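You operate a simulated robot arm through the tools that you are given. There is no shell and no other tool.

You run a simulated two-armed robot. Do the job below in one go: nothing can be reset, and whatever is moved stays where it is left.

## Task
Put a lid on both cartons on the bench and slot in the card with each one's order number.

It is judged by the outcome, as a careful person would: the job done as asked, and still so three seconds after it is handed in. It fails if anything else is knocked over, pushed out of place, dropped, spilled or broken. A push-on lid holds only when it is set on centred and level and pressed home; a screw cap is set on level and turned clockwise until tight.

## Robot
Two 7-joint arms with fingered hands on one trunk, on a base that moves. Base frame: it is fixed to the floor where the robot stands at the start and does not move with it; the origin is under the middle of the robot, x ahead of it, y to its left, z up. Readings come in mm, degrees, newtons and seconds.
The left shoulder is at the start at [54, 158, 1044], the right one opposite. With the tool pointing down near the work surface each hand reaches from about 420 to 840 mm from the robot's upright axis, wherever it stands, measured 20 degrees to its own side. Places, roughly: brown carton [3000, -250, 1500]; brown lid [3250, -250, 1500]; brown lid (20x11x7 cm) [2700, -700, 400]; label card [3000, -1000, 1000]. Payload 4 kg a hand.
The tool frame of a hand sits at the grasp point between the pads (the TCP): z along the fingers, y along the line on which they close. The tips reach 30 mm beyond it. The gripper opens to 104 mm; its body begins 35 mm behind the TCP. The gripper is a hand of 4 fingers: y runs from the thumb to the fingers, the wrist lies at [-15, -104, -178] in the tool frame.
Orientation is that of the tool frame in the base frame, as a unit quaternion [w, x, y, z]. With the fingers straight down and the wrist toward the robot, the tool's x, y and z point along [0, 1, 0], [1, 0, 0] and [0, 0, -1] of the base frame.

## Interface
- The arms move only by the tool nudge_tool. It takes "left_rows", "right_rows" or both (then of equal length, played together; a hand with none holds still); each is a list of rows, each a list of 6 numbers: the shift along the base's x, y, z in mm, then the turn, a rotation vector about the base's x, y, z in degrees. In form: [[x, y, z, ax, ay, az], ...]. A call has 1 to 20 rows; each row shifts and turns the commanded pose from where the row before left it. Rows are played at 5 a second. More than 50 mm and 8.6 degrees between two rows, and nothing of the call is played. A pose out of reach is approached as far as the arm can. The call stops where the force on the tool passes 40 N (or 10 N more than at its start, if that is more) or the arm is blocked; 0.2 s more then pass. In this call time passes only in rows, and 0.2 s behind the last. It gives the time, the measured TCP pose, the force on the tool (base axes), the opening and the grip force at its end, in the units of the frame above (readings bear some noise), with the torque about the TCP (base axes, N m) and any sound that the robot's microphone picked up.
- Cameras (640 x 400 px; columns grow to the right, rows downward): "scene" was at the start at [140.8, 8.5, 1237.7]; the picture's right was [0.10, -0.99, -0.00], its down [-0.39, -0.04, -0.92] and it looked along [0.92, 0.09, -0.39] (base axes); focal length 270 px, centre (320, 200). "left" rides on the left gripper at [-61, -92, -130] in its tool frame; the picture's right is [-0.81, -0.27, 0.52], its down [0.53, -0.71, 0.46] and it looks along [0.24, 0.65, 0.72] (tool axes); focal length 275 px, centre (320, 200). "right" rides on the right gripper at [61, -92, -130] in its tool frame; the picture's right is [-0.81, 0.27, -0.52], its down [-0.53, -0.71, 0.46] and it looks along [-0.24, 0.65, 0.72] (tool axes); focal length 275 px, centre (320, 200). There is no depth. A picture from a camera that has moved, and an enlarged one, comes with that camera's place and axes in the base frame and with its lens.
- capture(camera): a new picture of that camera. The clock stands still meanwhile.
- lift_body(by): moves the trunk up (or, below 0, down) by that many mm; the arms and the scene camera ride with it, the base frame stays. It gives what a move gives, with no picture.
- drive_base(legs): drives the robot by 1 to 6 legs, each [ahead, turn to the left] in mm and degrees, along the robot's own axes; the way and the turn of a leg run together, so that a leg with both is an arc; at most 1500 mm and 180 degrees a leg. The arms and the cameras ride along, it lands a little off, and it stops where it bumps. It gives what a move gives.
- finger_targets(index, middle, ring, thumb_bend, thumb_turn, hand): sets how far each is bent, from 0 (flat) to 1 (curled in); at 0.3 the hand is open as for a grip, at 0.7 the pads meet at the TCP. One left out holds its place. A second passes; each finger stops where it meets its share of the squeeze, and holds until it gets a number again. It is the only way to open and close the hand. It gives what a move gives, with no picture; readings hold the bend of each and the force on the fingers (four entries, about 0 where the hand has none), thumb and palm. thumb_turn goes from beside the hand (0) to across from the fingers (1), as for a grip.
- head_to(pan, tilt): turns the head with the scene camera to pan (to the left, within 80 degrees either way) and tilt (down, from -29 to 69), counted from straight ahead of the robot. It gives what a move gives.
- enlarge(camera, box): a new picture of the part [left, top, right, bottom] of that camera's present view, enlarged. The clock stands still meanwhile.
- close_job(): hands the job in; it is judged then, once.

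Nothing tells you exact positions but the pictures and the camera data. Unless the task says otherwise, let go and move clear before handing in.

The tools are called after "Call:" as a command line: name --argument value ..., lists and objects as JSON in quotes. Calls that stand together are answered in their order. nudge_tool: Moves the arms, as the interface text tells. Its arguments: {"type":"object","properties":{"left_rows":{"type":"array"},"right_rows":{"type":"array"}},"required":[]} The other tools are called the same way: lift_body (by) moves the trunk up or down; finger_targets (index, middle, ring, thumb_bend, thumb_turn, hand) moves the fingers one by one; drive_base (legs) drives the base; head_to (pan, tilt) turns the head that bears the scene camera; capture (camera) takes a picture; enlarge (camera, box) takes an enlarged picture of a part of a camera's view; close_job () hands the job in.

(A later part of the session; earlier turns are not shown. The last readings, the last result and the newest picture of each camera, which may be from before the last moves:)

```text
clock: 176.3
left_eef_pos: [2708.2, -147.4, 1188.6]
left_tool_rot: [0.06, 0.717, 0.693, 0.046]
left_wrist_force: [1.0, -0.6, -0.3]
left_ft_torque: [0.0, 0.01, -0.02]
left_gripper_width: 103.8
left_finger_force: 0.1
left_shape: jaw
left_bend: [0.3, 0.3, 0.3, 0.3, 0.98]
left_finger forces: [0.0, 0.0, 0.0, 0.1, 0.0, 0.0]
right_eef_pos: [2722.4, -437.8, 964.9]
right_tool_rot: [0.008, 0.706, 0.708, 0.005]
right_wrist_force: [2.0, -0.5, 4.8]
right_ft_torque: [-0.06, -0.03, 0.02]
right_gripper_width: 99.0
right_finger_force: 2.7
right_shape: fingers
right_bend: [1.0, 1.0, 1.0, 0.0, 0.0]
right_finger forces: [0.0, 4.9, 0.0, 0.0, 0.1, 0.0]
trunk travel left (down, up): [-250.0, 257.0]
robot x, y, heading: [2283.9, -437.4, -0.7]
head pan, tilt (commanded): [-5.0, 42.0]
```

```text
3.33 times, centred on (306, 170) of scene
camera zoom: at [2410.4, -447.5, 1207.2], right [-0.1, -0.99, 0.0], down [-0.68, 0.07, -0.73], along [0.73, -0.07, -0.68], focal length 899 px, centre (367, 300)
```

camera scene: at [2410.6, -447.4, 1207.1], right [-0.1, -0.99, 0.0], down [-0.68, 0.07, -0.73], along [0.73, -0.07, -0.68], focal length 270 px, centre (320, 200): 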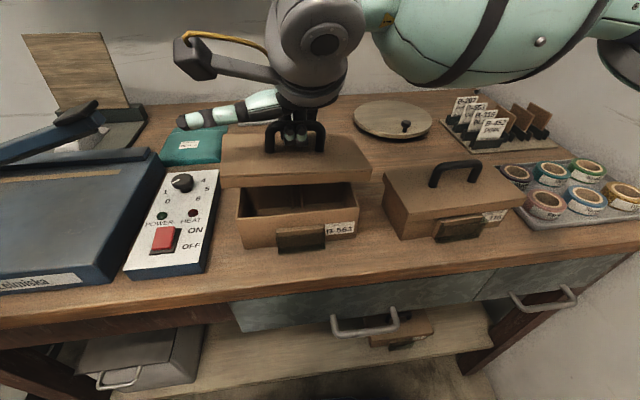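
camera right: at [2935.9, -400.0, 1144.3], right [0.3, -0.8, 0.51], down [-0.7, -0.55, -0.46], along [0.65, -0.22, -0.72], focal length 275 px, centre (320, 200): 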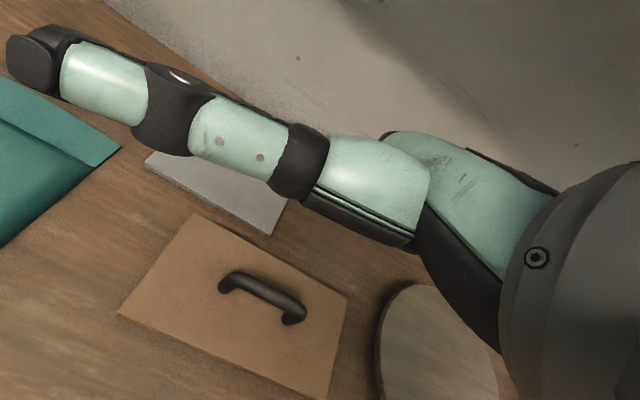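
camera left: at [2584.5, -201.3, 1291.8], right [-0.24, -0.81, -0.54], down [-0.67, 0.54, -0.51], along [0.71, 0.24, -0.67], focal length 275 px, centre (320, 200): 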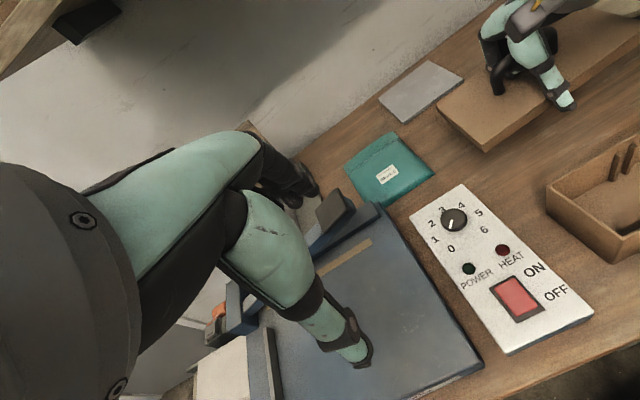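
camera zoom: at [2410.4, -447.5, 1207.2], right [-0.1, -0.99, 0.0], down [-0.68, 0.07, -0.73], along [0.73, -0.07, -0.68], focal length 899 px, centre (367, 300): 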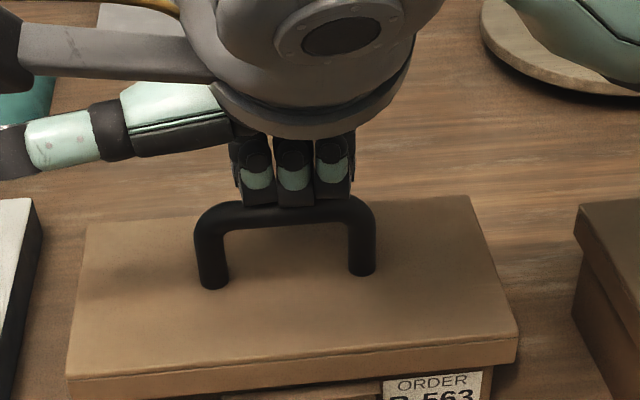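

Contact is centred on the bar. I'll press to about 35 N, then retreat.

Call:
nudge_tool --right_rows '[[0, 0, -1.5, 0, 0, 0], [0, 0, -1.5, 0, 0, 0], [0, 0, -1.5, 0, 0, 0], [0, 0, -1, 0, 0, 0], [0, 0, 0, 0, 0, 0]]'

Call:
nudge_tool --right_rows '[[0, 0, 8, 0, 0, 0], [0, 0, 20, 0, 0, 0], [0, 0, 30, 0, 0, 0], [0, 0, 30, 0, 0, 0], [0, -20, 20, 0, 0, 0], [0, -30, 10, 0, 0, 0], [0, -40, 0, 0, 0, 0], [0, 0, 0, 0, 0, 0]]'

Call:
capture --camera "scene"

Call:
enlarge --camera "scene" --box '[210, 130, 402, 250]'

```text
clock: 177.6
left_eef_pos: [2707.2, -148.4, 1188.9]
left_tool_rot: [0.06, 0.716, 0.695, 0.046]
left_wrist_force: [0.1, 0.2, -0.2]
left_ft_torque: [0.04, 0.03, 0.01]
left_gripper_width: 103.9
left_finger_force: 0.0
left_shape: jaw
left_bend: [0.3, 0.3, 0.3, 0.3, 0.98]
left_finger forces: [0.0, 0.1, 0.0, 0.0, 0.1, 0.0]
right_eef_pos: [2723.1, -438.9, 963.2]
right_tool_rot: [0.007, 0.707, 0.708, 0.007]
right_wrist_force: [12.5, -0.8, 33.6]
right_ft_torque: [-0.26, 0.11, 0.12]
right_gripper_width: 98.8
right_finger_force: 17.4
right_shape: fingers
right_bend: [1.0, 1.0, 1.0, 0.0, 0.0]
right_finger forces: [5.4, 30.0, 0.0, 0.0, 0.0, 0.0]
trunk travel left (down, up): [-250.0, 257.0]
robot x, y, heading: [2280.8, -436.8, -0.9]
head pan, tilt (commanded): [-5.0, 42.0]
```

```text
clock: 179.3
left_eef_pos: [2708.8, -146.0, 1188.6]
left_tool_rot: [0.06, 0.716, 0.694, 0.046]
left_wrist_force: [-0.3, 0.2, -0.5]
left_ft_torque: [0.0, 0.01, 0.0]
left_gripper_width: 104.3
left_finger_force: 0.0
left_shape: jaw
left_bend: [0.3, 0.3, 0.3, 0.3, 0.98]
left_finger forces: [0.1, 0.0, 0.0, 0.0, 0.1, 0.0]
right_eef_pos: [2721.9, -527.0, 1078.5]
right_tool_rot: [0.008, 0.706, 0.708, 0.003]
right_wrist_force: [0.2, 0.0, -0.1]
right_ft_torque: [0.03, -0.02, -0.01]
right_gripper_width: 99.0
right_finger_force: 0.0
right_shape: fingers
right_bend: [1.0, 1.0, 1.0, 0.0, 0.0]
right_finger forces: [0.0, 0.0, 0.1, 0.0, 0.0, 0.1]
trunk travel left (down, up): [-250.0, 257.0]
robot x, y, heading: [2281.9, -437.8, -0.9]
head pan, tilt (commanded): [-5.0, 42.0]
```

```text
taken
camera scene: at [2410.7, -446.2, 1207.1], right [-0.1, -0.99, 0.0], down [-0.68, 0.07, -0.73], along [0.73, -0.08, -0.68], focal length 270 px, centre (320, 200)
```

scene: 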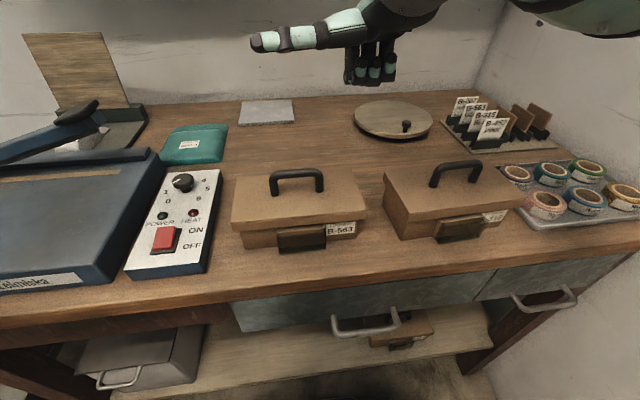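

```text
3.33 times, centred on (306, 190) of scene
camera zoom: at [2410.7, -446.2, 1207.1], right [-0.1, -0.99, 0.0], down [-0.68, 0.07, -0.73], along [0.73, -0.08, -0.68], focal length 899 px, centre (367, 233)
```

zoom: 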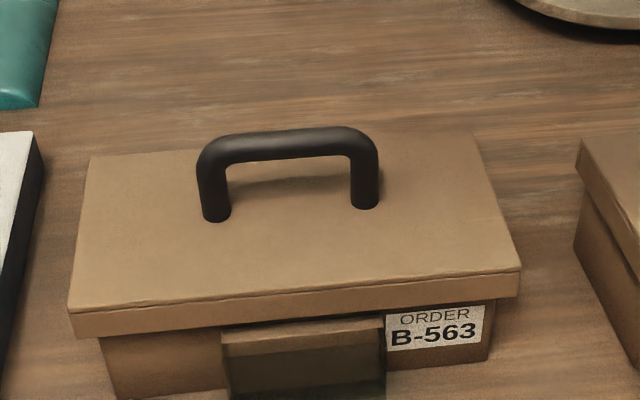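

Both lids are seated and level. Now the cards, starting with a close look at the rack to measure it.

Call:
enlarge --camera "scene" --box '[430, 85, 558, 165]'

Call:
enlarge --camera "scene" --box '[440, 90, 520, 140]'

Call:
enlarge --camera "scene" --box '[265, 210, 345, 260]'

Call:
enlarge --camera "scene" --box '[420, 200, 500, 250]'

```text
5.00 times, centred on (494, 125) of scene
camera zoom: at [2410.7, -446.2, 1207.1], right [-0.1, -0.99, 0.0], down [-0.68, 0.07, -0.73], along [0.73, -0.08, -0.68], focal length 1348 px, centre (-550, 575)
```

zoom: 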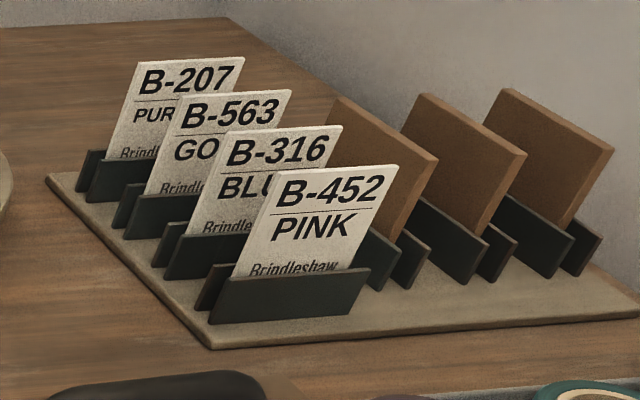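

```text
8.00 times, centred on (480, 115) of scene
camera zoom: at [2410.7, -446.2, 1207.1], right [-0.1, -0.99, 0.0], down [-0.68, 0.07, -0.73], along [0.73, -0.08, -0.68], focal length 2157 px, centre (-960, 880)
```

zoom: 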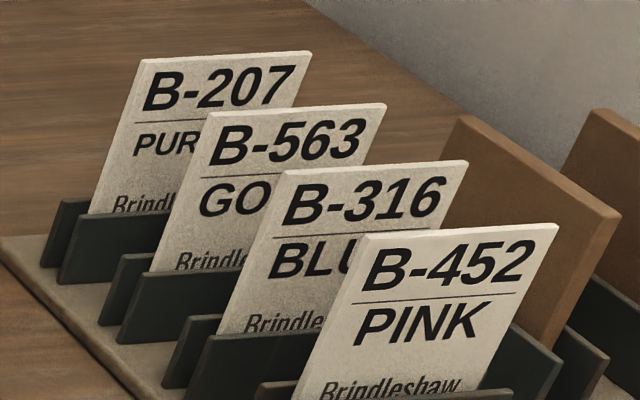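

```text
8.00 times, centred on (305, 235) of scene
camera zoom: at [2410.7, -446.2, 1207.1], right [-0.1, -0.99, 0.0], down [-0.68, 0.07, -0.73], along [0.73, -0.08, -0.68], focal length 2157 px, centre (440, -80)
```

zoom: 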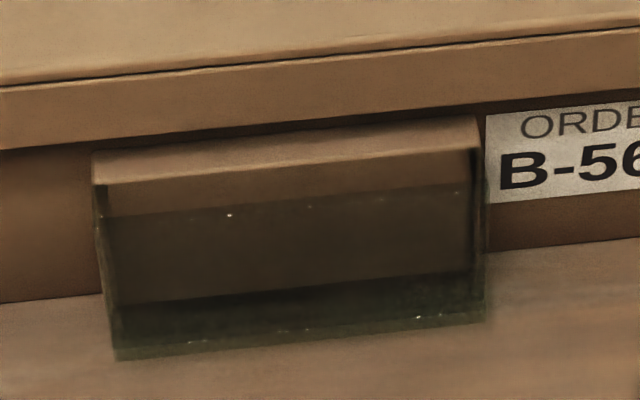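

```text
8.00 times, centred on (460, 225) of scene
camera zoom: at [2410.7, -446.2, 1207.1], right [-0.1, -0.99, 0.0], down [-0.68, 0.07, -0.73], along [0.73, -0.08, -0.68], focal length 2157 px, centre (-800, 0)
```

zoom: 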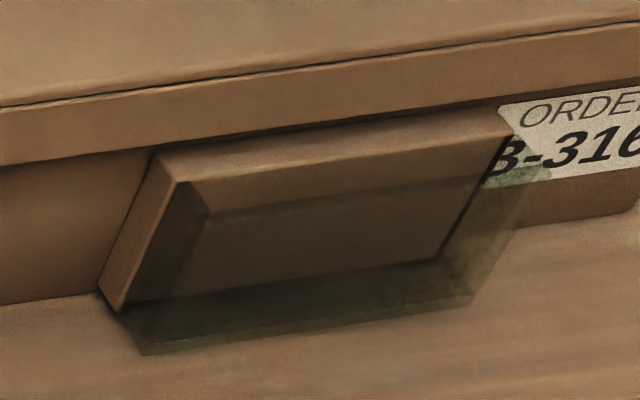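

The rack geometry is clear:
- Cards: 56 mm wide with tops at z≈937, spaced 39 mm apart. B-316's card plane is near x≈2955 and B-563's near x≈2994, both centred at y≈-885.
- Pockets: about 10 mm deep slots. B-316's is centred near (2667, -697) and B-563's near (2670, -445).

I'll set a thumb-and-index pinch and hover over the rack to measure with the hand camera.

Call:
finger_targets --hand "right" --index 0.5 --middle 1.0 --ring 1.0 --thumb_turn 1.0 --thumb_bend 0.5

Call:
nudge_tool --right_rows '[[20, -35, 0, 0, 0, 0], [25, -38, 0, 0, 0, 0], [25, -38, 0, 0, 0, 0], [25, -38, 0, 0, 0, 0], [25, -38, 0, 0, 0, 0], [25, -38, 0, 0, 0, 0], [25, -38, 0, 0, 0, 0], [25, -38, 0, 0, 0, 0], [25, -38, 0, 0, 0, 0], [10, -20, 0, 0, 0, 0], [0, 0, 0, 0, 0, 0]]'

Call:
capture --camera "right"

Call:
capture --camera "scene"

```text
clock: 180.3
left_eef_pos: [2708.5, -148.0, 1189.3]
left_tool_rot: [0.059, 0.716, 0.694, 0.046]
left_wrist_force: [-0.4, 0.6, -1.0]
left_ft_torque: [-0.05, -0.02, -0.01]
left_gripper_width: 103.8
left_finger_force: 0.2
left_shape: jaw
left_bend: [0.3, 0.3, 0.3, 0.3, 0.98]
left_finger forces: [0.0, 0.0, 0.0, 0.0, 0.1, 0.0]
right_eef_pos: [2722.3, -527.1, 1078.6]
right_tool_rot: [0.007, 0.706, 0.709, 0.004]
right_wrist_force: [0.1, 0.4, -0.2]
right_ft_torque: [0.0, 0.0, 0.0]
right_gripper_width: 51.9
right_finger_force: 0.1
right_shape: fingers
right_bend: [0.5, 1.0, 1.0, 0.5, 1.0]
right_finger forces: [0.0, 0.0, 0.0, 0.0, 0.0, 0.0]
trunk travel left (down, up): [-250.0, 257.0]
robot x, y, heading: [2280.9, -436.8, -0.8]
head pan, tilt (commanded): [-5.0, 42.0]
```

```text
clock: 182.8
left_eef_pos: [2708.3, -148.0, 1189.3]
left_tool_rot: [0.06, 0.716, 0.694, 0.046]
left_wrist_force: [-0.4, 1.1, -0.4]
left_ft_torque: [-0.01, -0.01, -0.01]
left_gripper_width: 103.8
left_finger_force: 0.1
left_shape: jaw
left_bend: [0.3, 0.3, 0.3, 0.3, 0.98]
left_finger forces: [0.0, 0.0, 0.0, 0.0, 0.0, 0.0]
right_eef_pos: [2946.8, -878.8, 1077.3]
right_tool_rot: [0.008, 0.707, 0.707, 0.004]
right_wrist_force: [-0.1, 0.0, 0.5]
right_ft_torque: [0.02, 0.03, -0.03]
right_gripper_width: 51.8
right_finger_force: 0.1
right_shape: fingers
right_bend: [0.5, 1.0, 1.0, 0.5, 1.0]
right_finger forces: [0.1, 0.1, 0.0, 0.0, 0.1, 0.0]
right hand out of reach, approached as far as the arm can: row 10
trunk travel left (down, up): [-250.0, 257.0]
robot x, y, heading: [2279.8, -438.8, -0.7]
head pan, tilt (commanded): [-5.0, 42.0]
```

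```text
taken
camera right: at [2854.6, -817.4, 1206.8], right [0.27, -0.81, 0.53], down [-0.7, -0.54, -0.46], along [0.66, -0.25, -0.71], focal length 275 px, centre (320, 200)
```

right: 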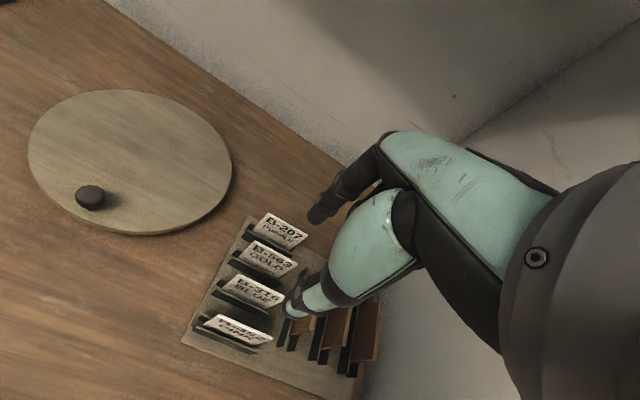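

```text
taken
camera scene: at [2410.8, -447.6, 1207.1], right [-0.1, -0.99, 0.0], down [-0.68, 0.07, -0.73], along [0.73, -0.07, -0.68], focal length 270 px, centre (320, 200)
```

scene: 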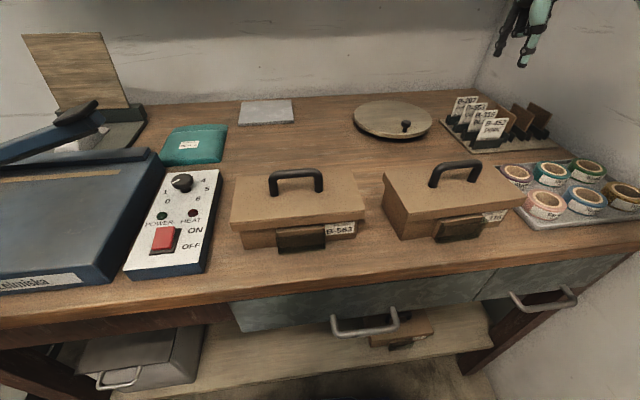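

Call:
enlarge --camera "right" --box '[170, 200, 330, 300]'

Call:
enlarge --camera "right" --box '[180, 260, 340, 360]'

```text
4.00 times, centred on (250, 250) of right
camera zoom: at [2854.6, -817.4, 1206.8], right [0.27, -0.81, 0.53], down [-0.7, -0.54, -0.46], along [0.66, -0.25, -0.71], focal length 1101 px, centre (600, 0)
```

zoom: 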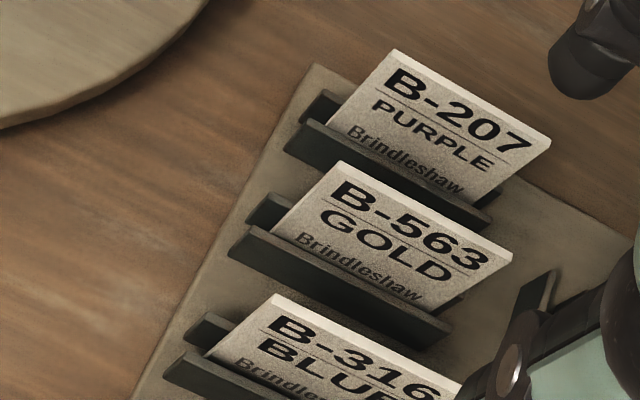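

```text
4.00 times, centred on (260, 310) of right
camera zoom: at [2854.6, -817.4, 1206.8], right [0.27, -0.81, 0.53], down [-0.7, -0.54, -0.46], along [0.66, -0.25, -0.71], focal length 1101 px, centre (560, -240)
```

zoom: 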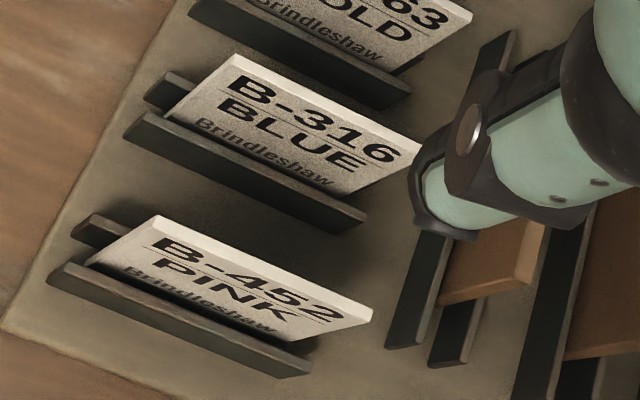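

The hand camera shows the cards clearly. B-316's top edge is at x≈2964, y centre ≈-886, z≈933, leaning back slightly, and its neighbours are about 41 mm away. I'll narrow the pinch and come down over that card.

Call:
finger_targets --hand "right" --index 0.59 --thumb_bend 0.59

Call:
nudge_tool --right_rows '[[4, -3, -15, 0, 0, 0.5], [4, -3, -15, 0, 0, 0.5], [4, -3, -15, 0, 0, 0.5], [4, -3, -15, 0, 0, 0.5], [0.5, 0, -15, 0, 0, 0], [0, 0, -15, 0, 0, 0], [0, 0, 0, 0, 0, 0]]'

Call:
capture --camera "right"

Call:
enlarge --camera "scene" --box '[430, 60, 558, 140]'

```text
clock: 183.8
left_eef_pos: [2708.9, -148.4, 1189.7]
left_tool_rot: [0.06, 0.716, 0.694, 0.047]
left_wrist_force: [0.5, 1.1, -0.2]
left_ft_torque: [0.01, -0.02, 0.02]
left_gripper_width: 103.8
left_finger_force: 0.1
left_shape: jaw
left_bend: [0.3, 0.3, 0.3, 0.3, 0.98]
left_finger forces: [0.0, 0.0, 0.0, 0.0, 0.0, 0.1]
right_eef_pos: [2947.5, -877.9, 1076.8]
right_tool_rot: [0.007, 0.706, 0.708, 0.003]
right_wrist_force: [-0.2, 0.4, -1.1]
right_ft_torque: [0.0, 0.01, 0.03]
right_gripper_width: 29.0
right_finger_force: 0.0
right_shape: fingers
right_bend: [0.59, 1.0, 1.0, 0.59, 1.0]
right_finger forces: [0.0, 0.1, 0.0, 0.1, 0.0, 0.0]
trunk travel left (down, up): [-250.0, 257.0]
robot x, y, heading: [2278.1, -435.8, -0.8]
head pan, tilt (commanded): [-5.0, 42.0]
```

```text
clock: 185.3
left_eef_pos: [2707.9, -148.5, 1190.1]
left_tool_rot: [0.059, 0.716, 0.694, 0.047]
left_wrist_force: [0.3, 0.5, 0.3]
left_ft_torque: [-0.01, 0.0, 0.0]
left_gripper_width: 104.0
left_finger_force: 0.0
left_shape: jaw
left_bend: [0.3, 0.3, 0.3, 0.3, 0.98]
left_finger forces: [0.0, 0.0, 0.1, 0.0, 0.1, 0.1]
right_eef_pos: [2954.8, -882.8, 1054.9]
right_tool_rot: [0.007, 0.702, 0.712, 0.005]
right_wrist_force: [0.1, 0.4, -0.2]
right_ft_torque: [0.0, 0.02, 0.0]
right_gripper_width: 29.0
right_finger_force: 0.1
right_shape: fingers
right_bend: [0.59, 1.0, 1.0, 0.59, 1.0]
right_finger forces: [0.0, 0.0, 0.0, 0.0, 0.0, 0.0]
right hand out of reach, approached as far as the arm can: row 2, 3, 4, 5, 6
trunk travel left (down, up): [-250.0, 257.0]
robot x, y, heading: [2276.7, -439.2, -1.0]
head pan, tilt (commanded): [-5.0, 42.0]
```

```text
taken
camera right: at [2860.1, -822.6, 1184.8], right [0.28, -0.8, 0.52], down [-0.7, -0.54, -0.46], along [0.66, -0.24, -0.71], focal length 275 px, centre (320, 200)
```

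right: 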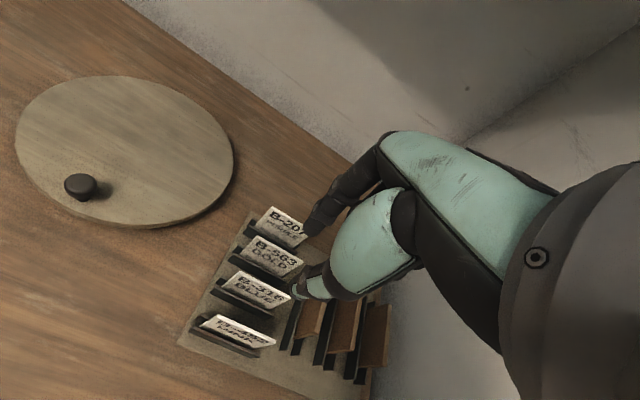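

```text
5.00 times, centred on (494, 100) of scene
camera zoom: at [2410.6, -447.5, 1207.1], right [-0.1, -0.99, 0.0], down [-0.68, 0.07, -0.73], along [0.73, -0.07, -0.68], focal length 1348 px, centre (-550, 700)
```

zoom: 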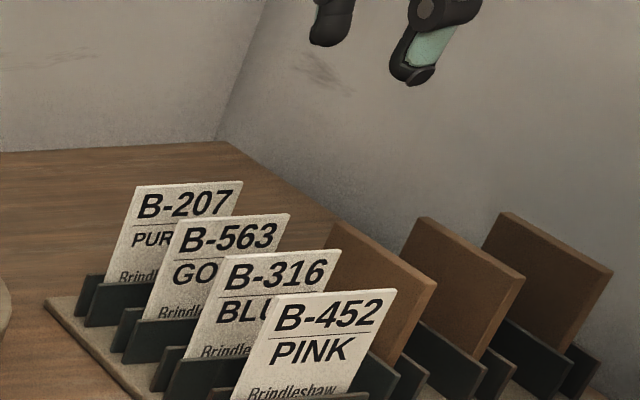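

The arm reports it is out of reach at this yaw. I'll try a slightly more natural wrist yaw here and see whether it can come down.

Call:
nudge_tool --right_rows '[[0, 0, 0, 0, 0, -5], [0, 0, 0, 0, 0, -5], [0, 0, -10, 0, 0, 0], [0, 0, -10, 0, 0, 0], [0, 0, -10, 0, 0, 0], [0, 0, 0, 0, 0, 0]]'

```text
clock: 186.8
left_eef_pos: [2708.5, -147.8, 1188.7]
left_tool_rot: [0.06, 0.715, 0.695, 0.046]
left_wrist_force: [-0.2, -0.5, 0.1]
left_ft_torque: [0.04, -0.01, 0.0]
left_gripper_width: 103.7
left_finger_force: 0.0
left_shape: jaw
left_bend: [0.3, 0.3, 0.3, 0.3, 0.98]
left_finger forces: [0.0, 0.0, 0.0, 0.1, 0.0, 0.1]
right_eef_pos: [2954.4, -880.0, 1026.6]
right_tool_rot: [0.007, 0.753, 0.658, 0.004]
right_wrist_force: [0.5, -0.2, -0.1]
right_ft_torque: [0.0, 0.01, -0.01]
right_gripper_width: 29.0
right_finger_force: 0.1
right_shape: fingers
right_bend: [0.59, 1.0, 1.0, 0.59, 1.0]
right_finger forces: [0.0, 0.0, 0.0, 0.0, 0.0, 0.1]
trunk travel left (down, up): [-250.0, 257.0]
robot x, y, heading: [2279.6, -435.0, -0.9]
head pan, tilt (commanded): [-5.0, 42.0]
```

With yaw about -8° it moves freely, and that is close enough to square for a fingertip pinch. I'll line up over the B-316 card and come down to just above its top.

Call:
nudge_tool --right_rows '[[2.8, -3.7, -15, 0, 0, 0], [2.8, -3.7, -15, 0, 0, 0], [2.8, -3.6, -15, 0, 0, 0], [0, 0, -10, 0, 0, 0], [0, 0, 0, 0, 0, 0]]'

Call:
capture --camera "right"

Call:
enlarge --camera "right" --box '[210, 210, 370, 310]'

Call:
enlarge --camera "scene" --box '[430, 65, 558, 145]'

```text
clock: 187.9
left_eef_pos: [2707.9, -148.4, 1189.7]
left_tool_rot: [0.06, 0.716, 0.694, 0.046]
left_wrist_force: [-0.9, 0.2, -0.8]
left_ft_torque: [0.0, 0.01, 0.01]
left_gripper_width: 104.0
left_finger_force: 0.0
left_shape: jaw
left_bend: [0.3, 0.3, 0.3, 0.3, 0.98]
left_finger forces: [0.0, 0.0, 0.1, 0.0, 0.0, 0.0]
right_eef_pos: [2962.0, -894.4, 969.2]
right_tool_rot: [0.008, 0.754, 0.657, 0.003]
right_wrist_force: [0.6, 0.5, 0.2]
right_ft_torque: [0.02, -0.01, 0.02]
right_gripper_width: 28.9
right_finger_force: 0.0
right_shape: fingers
right_bend: [0.59, 1.0, 1.0, 0.59, 1.0]
right_finger forces: [0.0, 0.0, 0.1, 0.0, 0.1, 0.0]
trunk travel left (down, up): [-250.0, 257.0]
robot x, y, heading: [2280.7, -439.1, -0.6]
head pan, tilt (commanded): [-5.0, 42.0]
```

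```text
taken
camera right: at [2878.2, -820.2, 1098.6], right [0.15, -0.84, 0.52], down [-0.77, -0.43, -0.46], along [0.62, -0.33, -0.71], focal length 275 px, centre (320, 200)
```

right: 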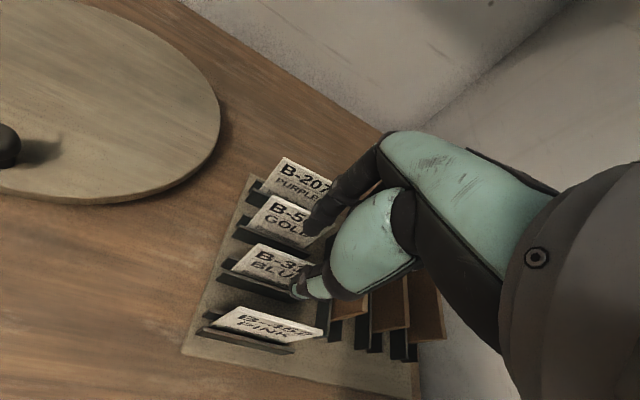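

```text
4.00 times, centred on (290, 260) of right
camera zoom: at [2878.2, -820.2, 1098.6], right [0.15, -0.84, 0.52], down [-0.77, -0.43, -0.46], along [0.62, -0.33, -0.71], focal length 1101 px, centre (440, -40)
```

zoom: 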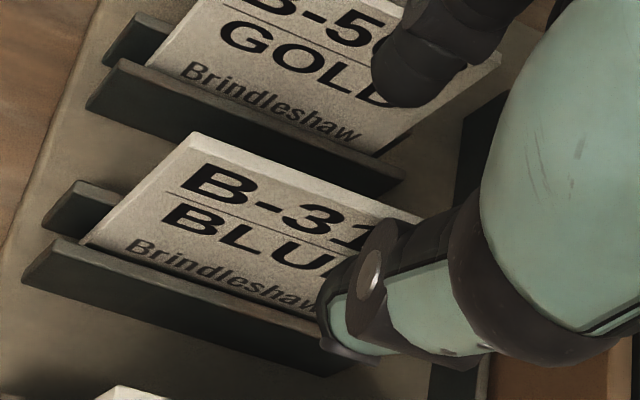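

```text
5.00 times, centred on (494, 105) of scene
camera zoom: at [2410.6, -447.4, 1207.1], right [-0.1, -0.99, 0.0], down [-0.68, 0.07, -0.73], along [0.73, -0.07, -0.68], focal length 1348 px, centre (-550, 675)
```

zoom: 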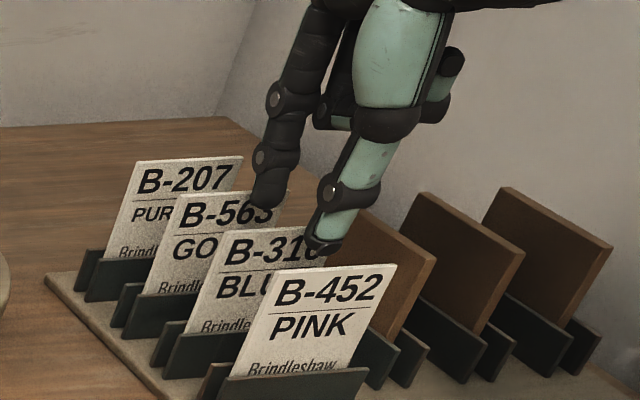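

The scene view shows the thumb about 17 mm to the side of the index. A tripod grip (thumb between index and middle) should hold the card without twisting it, so I'll raise a little, set the fingers that way, and check.

Call:
nudge_tool --right_rows '[[0, 0, 15, 0, 0, 0], [0, 0, 15, 0, 0, 0], [0, 0, 0, 0, 0, 0]]'

Call:
finger_targets --hand "right" --index 0.59 --middle 0.59 --ring 1.0 --thumb_bend 0.59 --thumb_turn 0.95

Call:
enlarge --camera "scene" --box '[430, 50, 558, 130]'

Call:
capture --camera "right"

```text
clock: 188.8
left_eef_pos: [2707.6, -147.8, 1188.6]
left_tool_rot: [0.06, 0.716, 0.694, 0.046]
left_wrist_force: [-0.3, 0.4, 0.4]
left_ft_torque: [-0.02, 0.01, -0.03]
left_gripper_width: 103.8
left_finger_force: 0.1
left_shape: jaw
left_bend: [0.3, 0.3, 0.3, 0.3, 0.98]
left_finger forces: [0.1, 0.0, 0.0, 0.0, 0.0, 0.1]
right_eef_pos: [2960.4, -894.7, 999.5]
right_tool_rot: [0.008, 0.754, 0.656, 0.005]
right_wrist_force: [-0.2, 0.3, 0.1]
right_ft_torque: [-0.01, -0.02, 0.01]
right_gripper_width: 29.2
right_finger_force: 0.1
right_shape: fingers
right_bend: [0.59, 1.0, 1.0, 0.59, 1.0]
right_finger forces: [0.0, 0.0, 0.2, 0.1, 0.0, 0.0]
trunk travel left (down, up): [-250.0, 257.0]
robot x, y, heading: [2275.8, -439.8, -0.9]
head pan, tilt (commanded): [-5.0, 42.0]
```

```text
clock: 189.8
left_eef_pos: [2708.0, -148.0, 1189.5]
left_tool_rot: [0.06, 0.716, 0.694, 0.047]
left_wrist_force: [0.2, 0.1, 0.1]
left_ft_torque: [-0.02, 0.01, 0.02]
left_gripper_width: 104.0
left_finger_force: 0.0
left_shape: jaw
left_bend: [0.3, 0.3, 0.3, 0.3, 0.98]
left_finger forces: [0.0, 0.1, 0.0, 0.0, 0.0, 0.0]
right_eef_pos: [2961.1, -893.7, 999.0]
right_tool_rot: [0.007, 0.754, 0.657, 0.003]
right_wrist_force: [-0.4, -1.1, 0.2]
right_ft_torque: [-0.01, -0.05, 0.02]
right_gripper_width: 29.5
right_finger_force: 0.0
right_shape: fingers
right_bend: [0.59, 0.59, 1.0, 0.59, 0.96]
right_finger forces: [0.0, 0.1, 0.0, 0.2, 0.0, 0.0]
trunk travel left (down, up): [-250.0, 257.0]
robot x, y, heading: [2282.6, -436.5, -0.8]
head pan, tilt (commanded): [-5.0, 42.0]
```

```text
5.00 times, centred on (494, 90) of scene
camera zoom: at [2410.7, -447.5, 1207.1], right [-0.1, -0.99, 0.0], down [-0.68, 0.07, -0.73], along [0.73, -0.07, -0.68], focal length 1348 px, centre (-550, 750)
```

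zoom: 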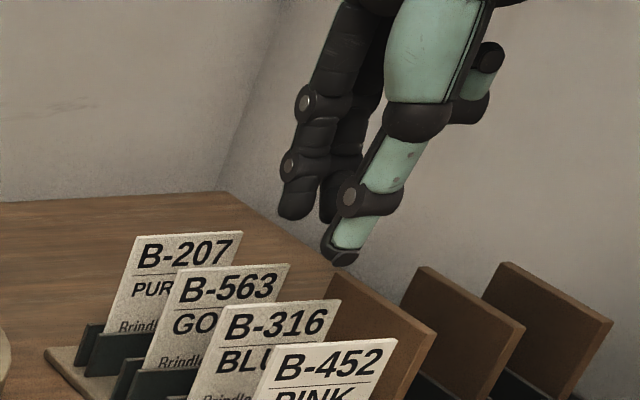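

```text
taken
camera right: at [2877.1, -819.8, 1129.1], right [0.15, -0.84, 0.53], down [-0.77, -0.43, -0.46], along [0.62, -0.33, -0.71], focal length 275 px, centre (320, 200)
```

right: 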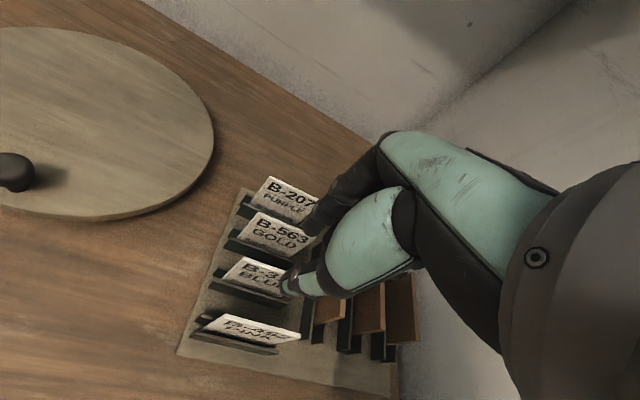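

The thumb now sits between index and middle. I'll narrow the gap to about 15 mm so it clears the neighbouring cards, and lower around the B-316 card's top edge.

Call:
finger_targets --hand "right" --index 0.645 --middle 0.645 --thumb_bend 0.645

Call:
nudge_tool --right_rows '[[2, 5, -8, 0, 0, 0], [2, 5, -8, 0, 0, 0], [1, 0, -5, 0, 0, 0], [0, 0, 0, 0, 0, 0]]'

Call:
enlarge --camera "scene" --box '[440, 65, 536, 125]'

Call:
enlarge --camera "right" --box '[190, 190, 350, 290]'

```text
clock: 190.8
left_eef_pos: [2707.6, -147.7, 1189.6]
left_tool_rot: [0.059, 0.716, 0.694, 0.045]
left_wrist_force: [0.7, 0.4, 0.4]
left_ft_torque: [0.03, 0.03, 0.01]
left_gripper_width: 103.9
left_finger_force: 0.1
left_shape: jaw
left_bend: [0.3, 0.3, 0.3, 0.3, 0.98]
left_finger forces: [0.0, 0.0, 0.0, 0.0, 0.0, 0.0]
right_eef_pos: [2961.6, -894.6, 998.9]
right_tool_rot: [0.007, 0.754, 0.657, 0.002]
right_wrist_force: [0.0, -0.4, -0.2]
right_ft_torque: [0.02, -0.01, -0.01]
right_gripper_width: 16.7
right_finger_force: 0.1
right_shape: fingers
right_bend: [0.64, 0.64, 1.0, 0.64, 0.97]
right_finger forces: [0.1, 0.0, 0.1, 0.1, 0.0, 0.0]
trunk travel left (down, up): [-250.0, 257.0]
robot x, y, heading: [2278.9, -438.2, -0.6]
head pan, tilt (commanded): [-5.0, 42.0]
```

```text
clock: 191.8
left_eef_pos: [2708.3, -147.8, 1189.5]
left_tool_rot: [0.06, 0.716, 0.694, 0.046]
left_wrist_force: [0.3, -0.8, 0.5]
left_ft_torque: [0.0, 0.03, 0.02]
left_gripper_width: 103.8
left_finger_force: 0.1
left_shape: jaw
left_bend: [0.3, 0.3, 0.3, 0.3, 0.98]
left_finger forces: [0.1, 0.1, 0.0, 0.1, 0.0, 0.0]
right_eef_pos: [2967.2, -883.9, 978.1]
right_tool_rot: [0.007, 0.754, 0.657, 0.003]
right_wrist_force: [-0.1, 0.1, 0.4]
right_ft_torque: [0.01, -0.01, -0.01]
right_gripper_width: 16.4
right_finger_force: 0.0
right_shape: fingers
right_bend: [0.64, 0.64, 1.0, 0.64, 0.97]
right_finger forces: [0.0, 0.1, 0.0, 0.0, 0.0, 0.0]
trunk travel left (down, up): [-250.0, 257.0]
robot x, y, heading: [2276.9, -439.2, -1.0]
head pan, tilt (commanded): [-5.0, 42.0]
```

```text
6.67 times, centred on (488, 95) of scene
camera zoom: at [2410.7, -447.4, 1207.1], right [-0.1, -0.99, 0.0], down [-0.68, 0.07, -0.73], along [0.73, -0.07, -0.68], focal length 1797 px, centre (-800, 900)
```

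zoom: 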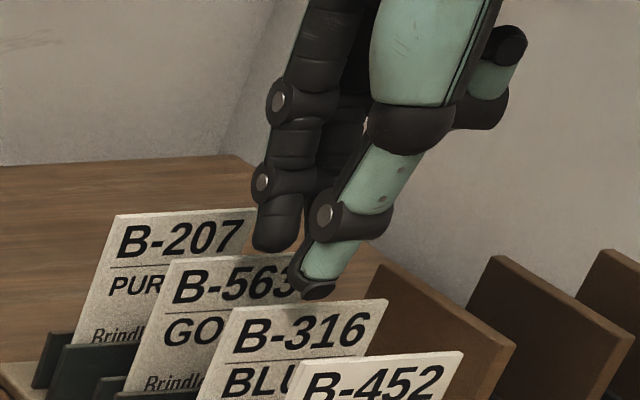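

```text
4.00 times, centred on (270, 240) of right
camera zoom: at [2883.2, -810.2, 1108.1], right [0.15, -0.84, 0.53], down [-0.77, -0.43, -0.46], along [0.62, -0.33, -0.71], focal length 1101 px, centre (520, 40)
```

zoom: 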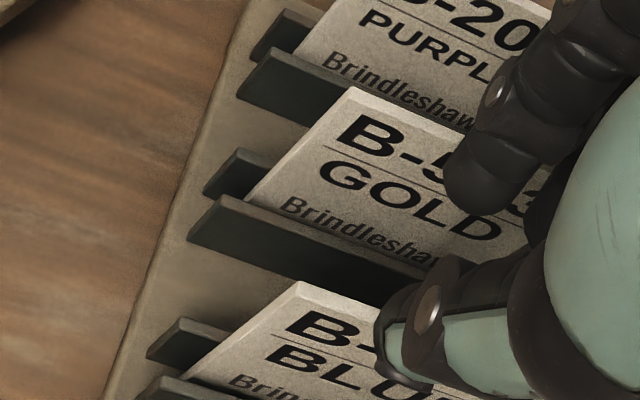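

Call:
finger_targets --hand "right" --index 0.61 --middle 0.61 --thumb_bend 0.61

Call:
nudge_tool --right_rows '[[-2, -0.5, 0, 0, 0, 0], [-1.5, 0, -5, 0, 0, 0], [0, 0, -5, 0, 0, 0], [0, 0, -5, 0, 0, 0], [0, 0, 0, 0, 0, 0]]'

Call:
enlarge --camera "scene" --box '[440, 75, 536, 135]'

Call:
enlarge --camera "right" --box '[190, 190, 350, 290]'

```text
clock: 192.8
left_eef_pos: [2708.1, -148.1, 1188.7]
left_tool_rot: [0.06, 0.716, 0.694, 0.046]
left_wrist_force: [-0.7, -0.4, 0.2]
left_ft_torque: [0.01, 0.0, -0.01]
left_gripper_width: 103.9
left_finger_force: 0.1
left_shape: jaw
left_bend: [0.3, 0.3, 0.3, 0.3, 0.98]
left_finger forces: [0.0, 0.1, 0.0, 0.1, 0.0, 0.1]
right_eef_pos: [2967.2, -883.4, 978.1]
right_tool_rot: [0.008, 0.753, 0.657, 0.003]
right_wrist_force: [0.3, 0.7, -0.1]
right_ft_torque: [0.0, 0.0, 0.0]
right_gripper_width: 23.1
right_finger_force: 0.1
right_shape: fingers
right_bend: [0.61, 0.61, 1.0, 0.61, 0.96]
right_finger forces: [0.1, 0.0, 0.0, 0.0, 0.1, 0.1]
trunk travel left (down, up): [-250.0, 257.0]
robot x, y, heading: [2281.4, -435.1, -0.6]
head pan, tilt (commanded): [-5.0, 42.0]
```

```text
clock: 193.9
left_eef_pos: [2707.8, -148.6, 1188.9]
left_tool_rot: [0.059, 0.716, 0.694, 0.046]
left_wrist_force: [-0.5, -0.8, -0.4]
left_ft_torque: [0.02, -0.02, -0.01]
left_gripper_width: 104.1
left_finger_force: 0.0
left_shape: jaw
left_bend: [0.3, 0.3, 0.3, 0.3, 0.98]
left_finger forces: [0.1, 0.0, 0.0, 0.1, 0.0, 0.0]
right_eef_pos: [2963.5, -883.8, 962.9]
right_tool_rot: [0.007, 0.754, 0.657, 0.003]
right_wrist_force: [0.1, 0.0, 0.2]
right_ft_torque: [-0.01, 0.02, 0.03]
right_gripper_width: 23.4
right_finger_force: 0.0
right_shape: fingers
right_bend: [0.61, 0.61, 1.0, 0.61, 0.96]
right_finger forces: [0.1, 0.0, 0.1, 0.1, 0.1, 0.0]
trunk travel left (down, up): [-250.0, 257.0]
robot x, y, heading: [2280.9, -437.6, -0.5]
head pan, tilt (commanded): [-5.0, 42.0]
```

```text
6.67 times, centred on (488, 105) of scene
camera zoom: at [2410.7, -447.4, 1207.1], right [-0.1, -0.99, 0.0], down [-0.68, 0.07, -0.73], along [0.73, -0.07, -0.68], focal length 1797 px, centre (-800, 833)
```

zoom: 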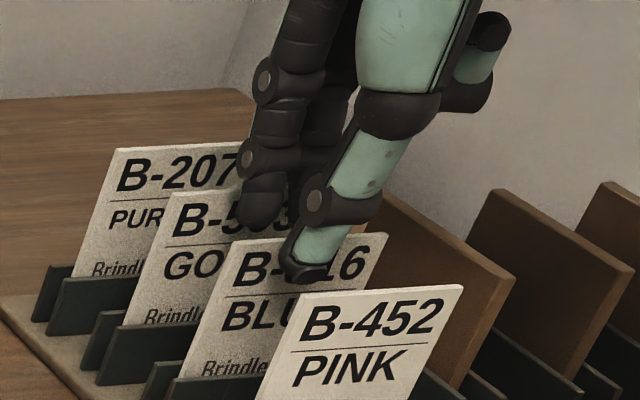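

```text
4.00 times, centred on (270, 240) of right
camera zoom: at [2879.7, -810.0, 1093.6], right [0.15, -0.84, 0.53], down [-0.77, -0.43, -0.46], along [0.62, -0.33, -0.71], focal length 1101 px, centre (520, 40)
```

zoom: 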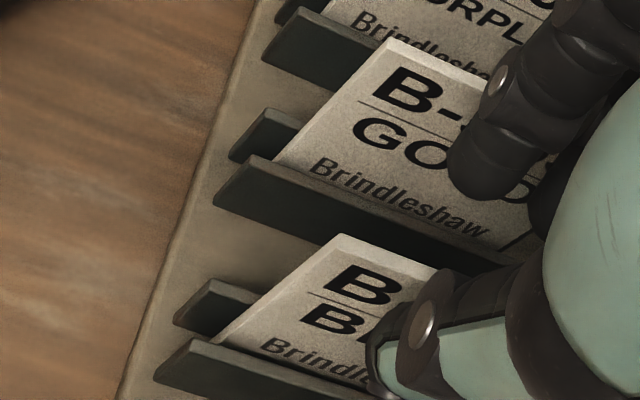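

The thumb is in front of the B-316 card and the fingers are behind it, clear of the neighbours. I'll lower another 12 mm and close.

Call:
nudge_tool --right_rows '[[0, 0, -4, 0, 0, 0], [0, 0, -4, 0, 0, 0], [0, 0, -4, 0, 0, 0], [0, 0, 0, 0, 0, 0]]'

Call:
finger_targets --hand "right" --index 0.72 --middle 0.72 --thumb_bend 0.72

Call:
enlarge --camera "scene" --box '[440, 75, 536, 135]'

Call:
enlarge --camera "right" --box '[190, 190, 350, 290]'

```text
clock: 194.9
left_eef_pos: [2708.9, -147.1, 1188.3]
left_tool_rot: [0.06, 0.716, 0.694, 0.046]
left_wrist_force: [0.3, 0.5, 0.5]
left_ft_torque: [0.03, -0.04, -0.01]
left_gripper_width: 103.8
left_finger_force: 0.0
left_shape: jaw
left_bend: [0.3, 0.3, 0.3, 0.3, 0.98]
left_finger forces: [0.0, 0.1, 0.1, 0.1, 0.1, 0.0]
right_eef_pos: [2964.2, -884.6, 950.9]
right_tool_rot: [0.008, 0.754, 0.657, 0.003]
right_wrist_force: [-0.2, -0.1, 0.0]
right_ft_torque: [0.02, 0.02, 0.01]
right_gripper_width: 23.1
right_finger_force: 0.0
right_shape: fingers
right_bend: [0.61, 0.61, 1.0, 0.61, 0.96]
right_finger forces: [0.0, 0.0, 0.0, 0.0, 0.1, 0.0]
trunk travel left (down, up): [-250.0, 257.0]
robot x, y, heading: [2273.7, -436.6, -0.8]
head pan, tilt (commanded): [-5.0, 42.0]
```

```text
clock: 195.9
left_eef_pos: [2708.5, -148.0, 1189.2]
left_tool_rot: [0.06, 0.716, 0.694, 0.046]
left_wrist_force: [-0.1, -0.2, -0.8]
left_ft_torque: [0.03, 0.01, 0.0]
left_gripper_width: 103.7
left_finger_force: 0.0
left_shape: jaw
left_bend: [0.3, 0.3, 0.3, 0.3, 0.98]
left_finger forces: [0.1, 0.0, 0.1, 0.0, 0.1, 0.1]
right_eef_pos: [2964.4, -884.9, 950.8]
right_tool_rot: [0.007, 0.754, 0.657, 0.003]
right_wrist_force: [-0.7, -0.4, 0.1]
right_ft_torque: [-0.02, -0.01, 0.07]
right_gripper_width: 0.0
right_finger_force: 3.8
right_shape: fingers
right_bend: [0.72, 0.71, 1.0, 0.69, 0.97]
right_finger forces: [1.5, 2.2, 0.1, 0.0, 4.2, 0.1]
trunk travel left (down, up): [-250.0, 257.0]
robot x, y, heading: [2279.8, -436.6, -1.0]
head pan, tilt (commanded): [-5.0, 42.0]
```

```text
6.67 times, centred on (488, 105) of scene
camera zoom: at [2410.6, -447.5, 1207.1], right [-0.1, -0.99, 0.0], down [-0.68, 0.07, -0.73], along [0.73, -0.07, -0.68], focal length 1797 px, centre (-800, 833)
```

zoom: 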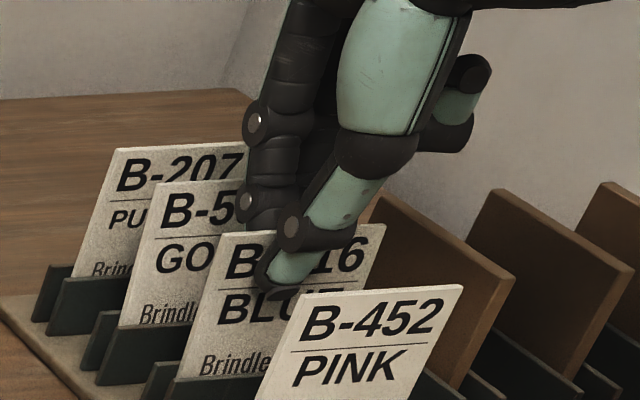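

```text
4.00 times, centred on (270, 240) of right
camera zoom: at [2879.7, -810.3, 1080.7], right [0.15, -0.84, 0.53], down [-0.77, -0.43, -0.46], along [0.62, -0.33, -0.71], focal length 1101 px, centre (520, 40)
```

zoom: 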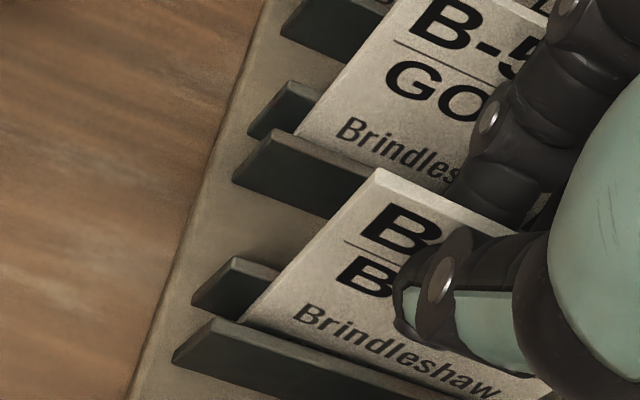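

The card is pinched with about 4 N. I'll firm the grip slightly and lift straight up.

Call:
finger_targets --hand "right" --index 0.76 --middle 0.76 --thumb_bend 0.76

Call:
nudge_tool --right_rows '[[0, 0, 5, 0, 0, 0], [0, 0, 10, 0, 0, 0], [0, 0, 15, 0, 0, 0], [0, 0, 20, 0, 0, 0], [0, 0, 20, 0, 0, 0], [0, 0, 20, 0, 0, 0], [0, 0, 0, 0, 0, 0]]'

Call:
enlarge --camera "scene" --box '[430, 35, 558, 115]'

Call:
capture --camera "right"

```text
clock: 196.9
left_eef_pos: [2709.1, -148.7, 1189.4]
left_tool_rot: [0.06, 0.716, 0.694, 0.046]
left_wrist_force: [0.2, 1.0, 0.1]
left_ft_torque: [-0.02, -0.01, -0.01]
left_gripper_width: 103.9
left_finger_force: 0.1
left_shape: jaw
left_bend: [0.3, 0.3, 0.3, 0.3, 0.98]
left_finger forces: [0.0, 0.1, 0.0, 0.0, 0.0, 0.0]
right_eef_pos: [2963.5, -884.2, 949.9]
right_tool_rot: [0.007, 0.754, 0.657, 0.003]
right_wrist_force: [-2.4, 1.5, -1.2]
right_ft_torque: [0.09, 0.08, 0.12]
right_gripper_width: 0.0
right_finger_force: 10.5
right_shape: fingers
right_bend: [0.75, 0.74, 1.0, 0.69, 0.97]
right_finger forces: [4.5, 4.7, 0.0, 0.0, 11.4, 0.0]
trunk travel left (down, up): [-250.0, 257.0]
robot x, y, heading: [2279.9, -437.9, -0.9]
head pan, tilt (commanded): [-5.0, 42.0]
```

```text
clock: 198.6
left_eef_pos: [2707.5, -148.0, 1189.2]
left_tool_rot: [0.059, 0.716, 0.694, 0.046]
left_wrist_force: [0.7, 0.1, 0.5]
left_ft_torque: [-0.02, 0.01, -0.01]
left_gripper_width: 103.8
left_finger_force: 0.0
left_shape: jaw
left_bend: [0.3, 0.3, 0.3, 0.3, 0.98]
left_finger forces: [0.0, 0.0, 0.1, 0.1, 0.0, 0.1]
right_eef_pos: [2963.5, -884.7, 1039.9]
right_tool_rot: [0.007, 0.754, 0.657, 0.003]
right_wrist_force: [-0.4, 0.9, 0.9]
right_ft_torque: [0.0, -0.01, 0.0]
right_gripper_width: 0.0
right_finger_force: 8.5
right_shape: fingers
right_bend: [0.75, 0.76, 1.0, 0.71, 0.96]
right_finger forces: [7.1, 1.4, 0.0, 0.1, 8.5, 0.0]
trunk travel left (down, up): [-250.0, 257.0]
robot x, y, heading: [2281.4, -435.1, -0.6]
head pan, tilt (commanded): [-5.0, 42.0]
```

```text
5.00 times, centred on (494, 75) of scene
camera zoom: at [2410.8, -447.7, 1207.0], right [-0.1, -0.99, 0.0], down [-0.68, 0.07, -0.73], along [0.73, -0.07, -0.68], focal length 1348 px, centre (-550, 825)
```

zoom: 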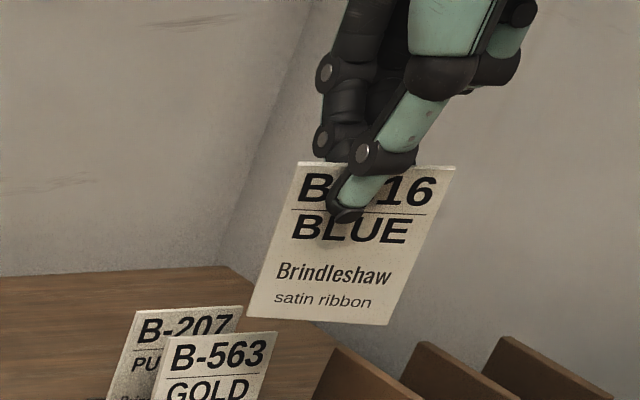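

```text
taken
camera right: at [2879.3, -810.8, 1170.8], right [0.15, -0.84, 0.52], down [-0.77, -0.43, -0.46], along [0.61, -0.33, -0.71], focal length 275 px, centre (320, 200)
```

right: 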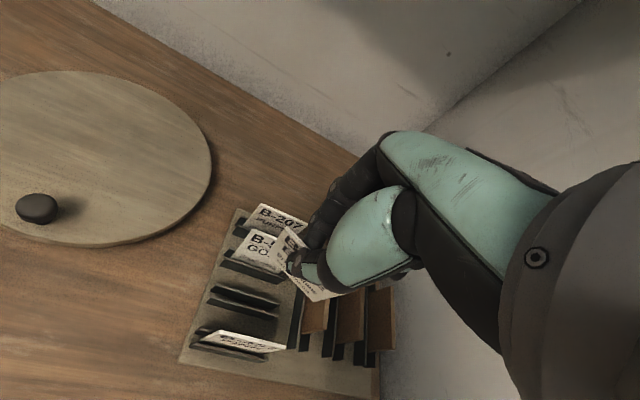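

I have the B-316 BLUE card. I'll check how it sits in the fingers.

Call:
enlarge --camera "right" --box '[220, 200, 380, 300]'

Call:
enlarge --camera "scene" --box '[430, 75, 558, 155]'

```text
4.00 times, centred on (300, 250) of right
camera zoom: at [2879.3, -810.8, 1170.8], right [0.15, -0.84, 0.52], down [-0.77, -0.43, -0.46], along [0.61, -0.33, -0.71], focal length 1101 px, centre (400, 0)
```

zoom: 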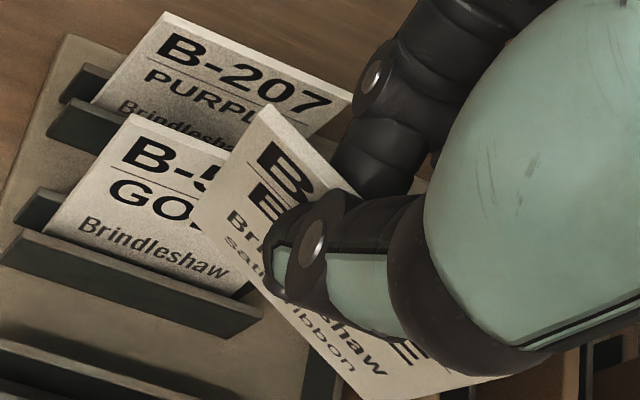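

```text
5.00 times, centred on (494, 115) of scene
camera zoom: at [2410.8, -447.7, 1207.0], right [-0.1, -0.99, 0.0], down [-0.68, 0.07, -0.73], along [0.73, -0.07, -0.68], focal length 1348 px, centre (-550, 625)
```

zoom: 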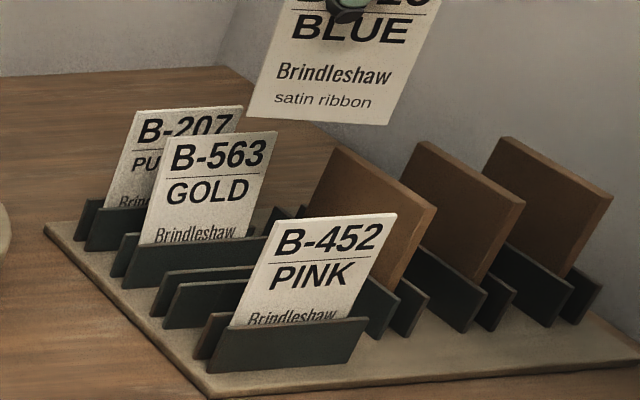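

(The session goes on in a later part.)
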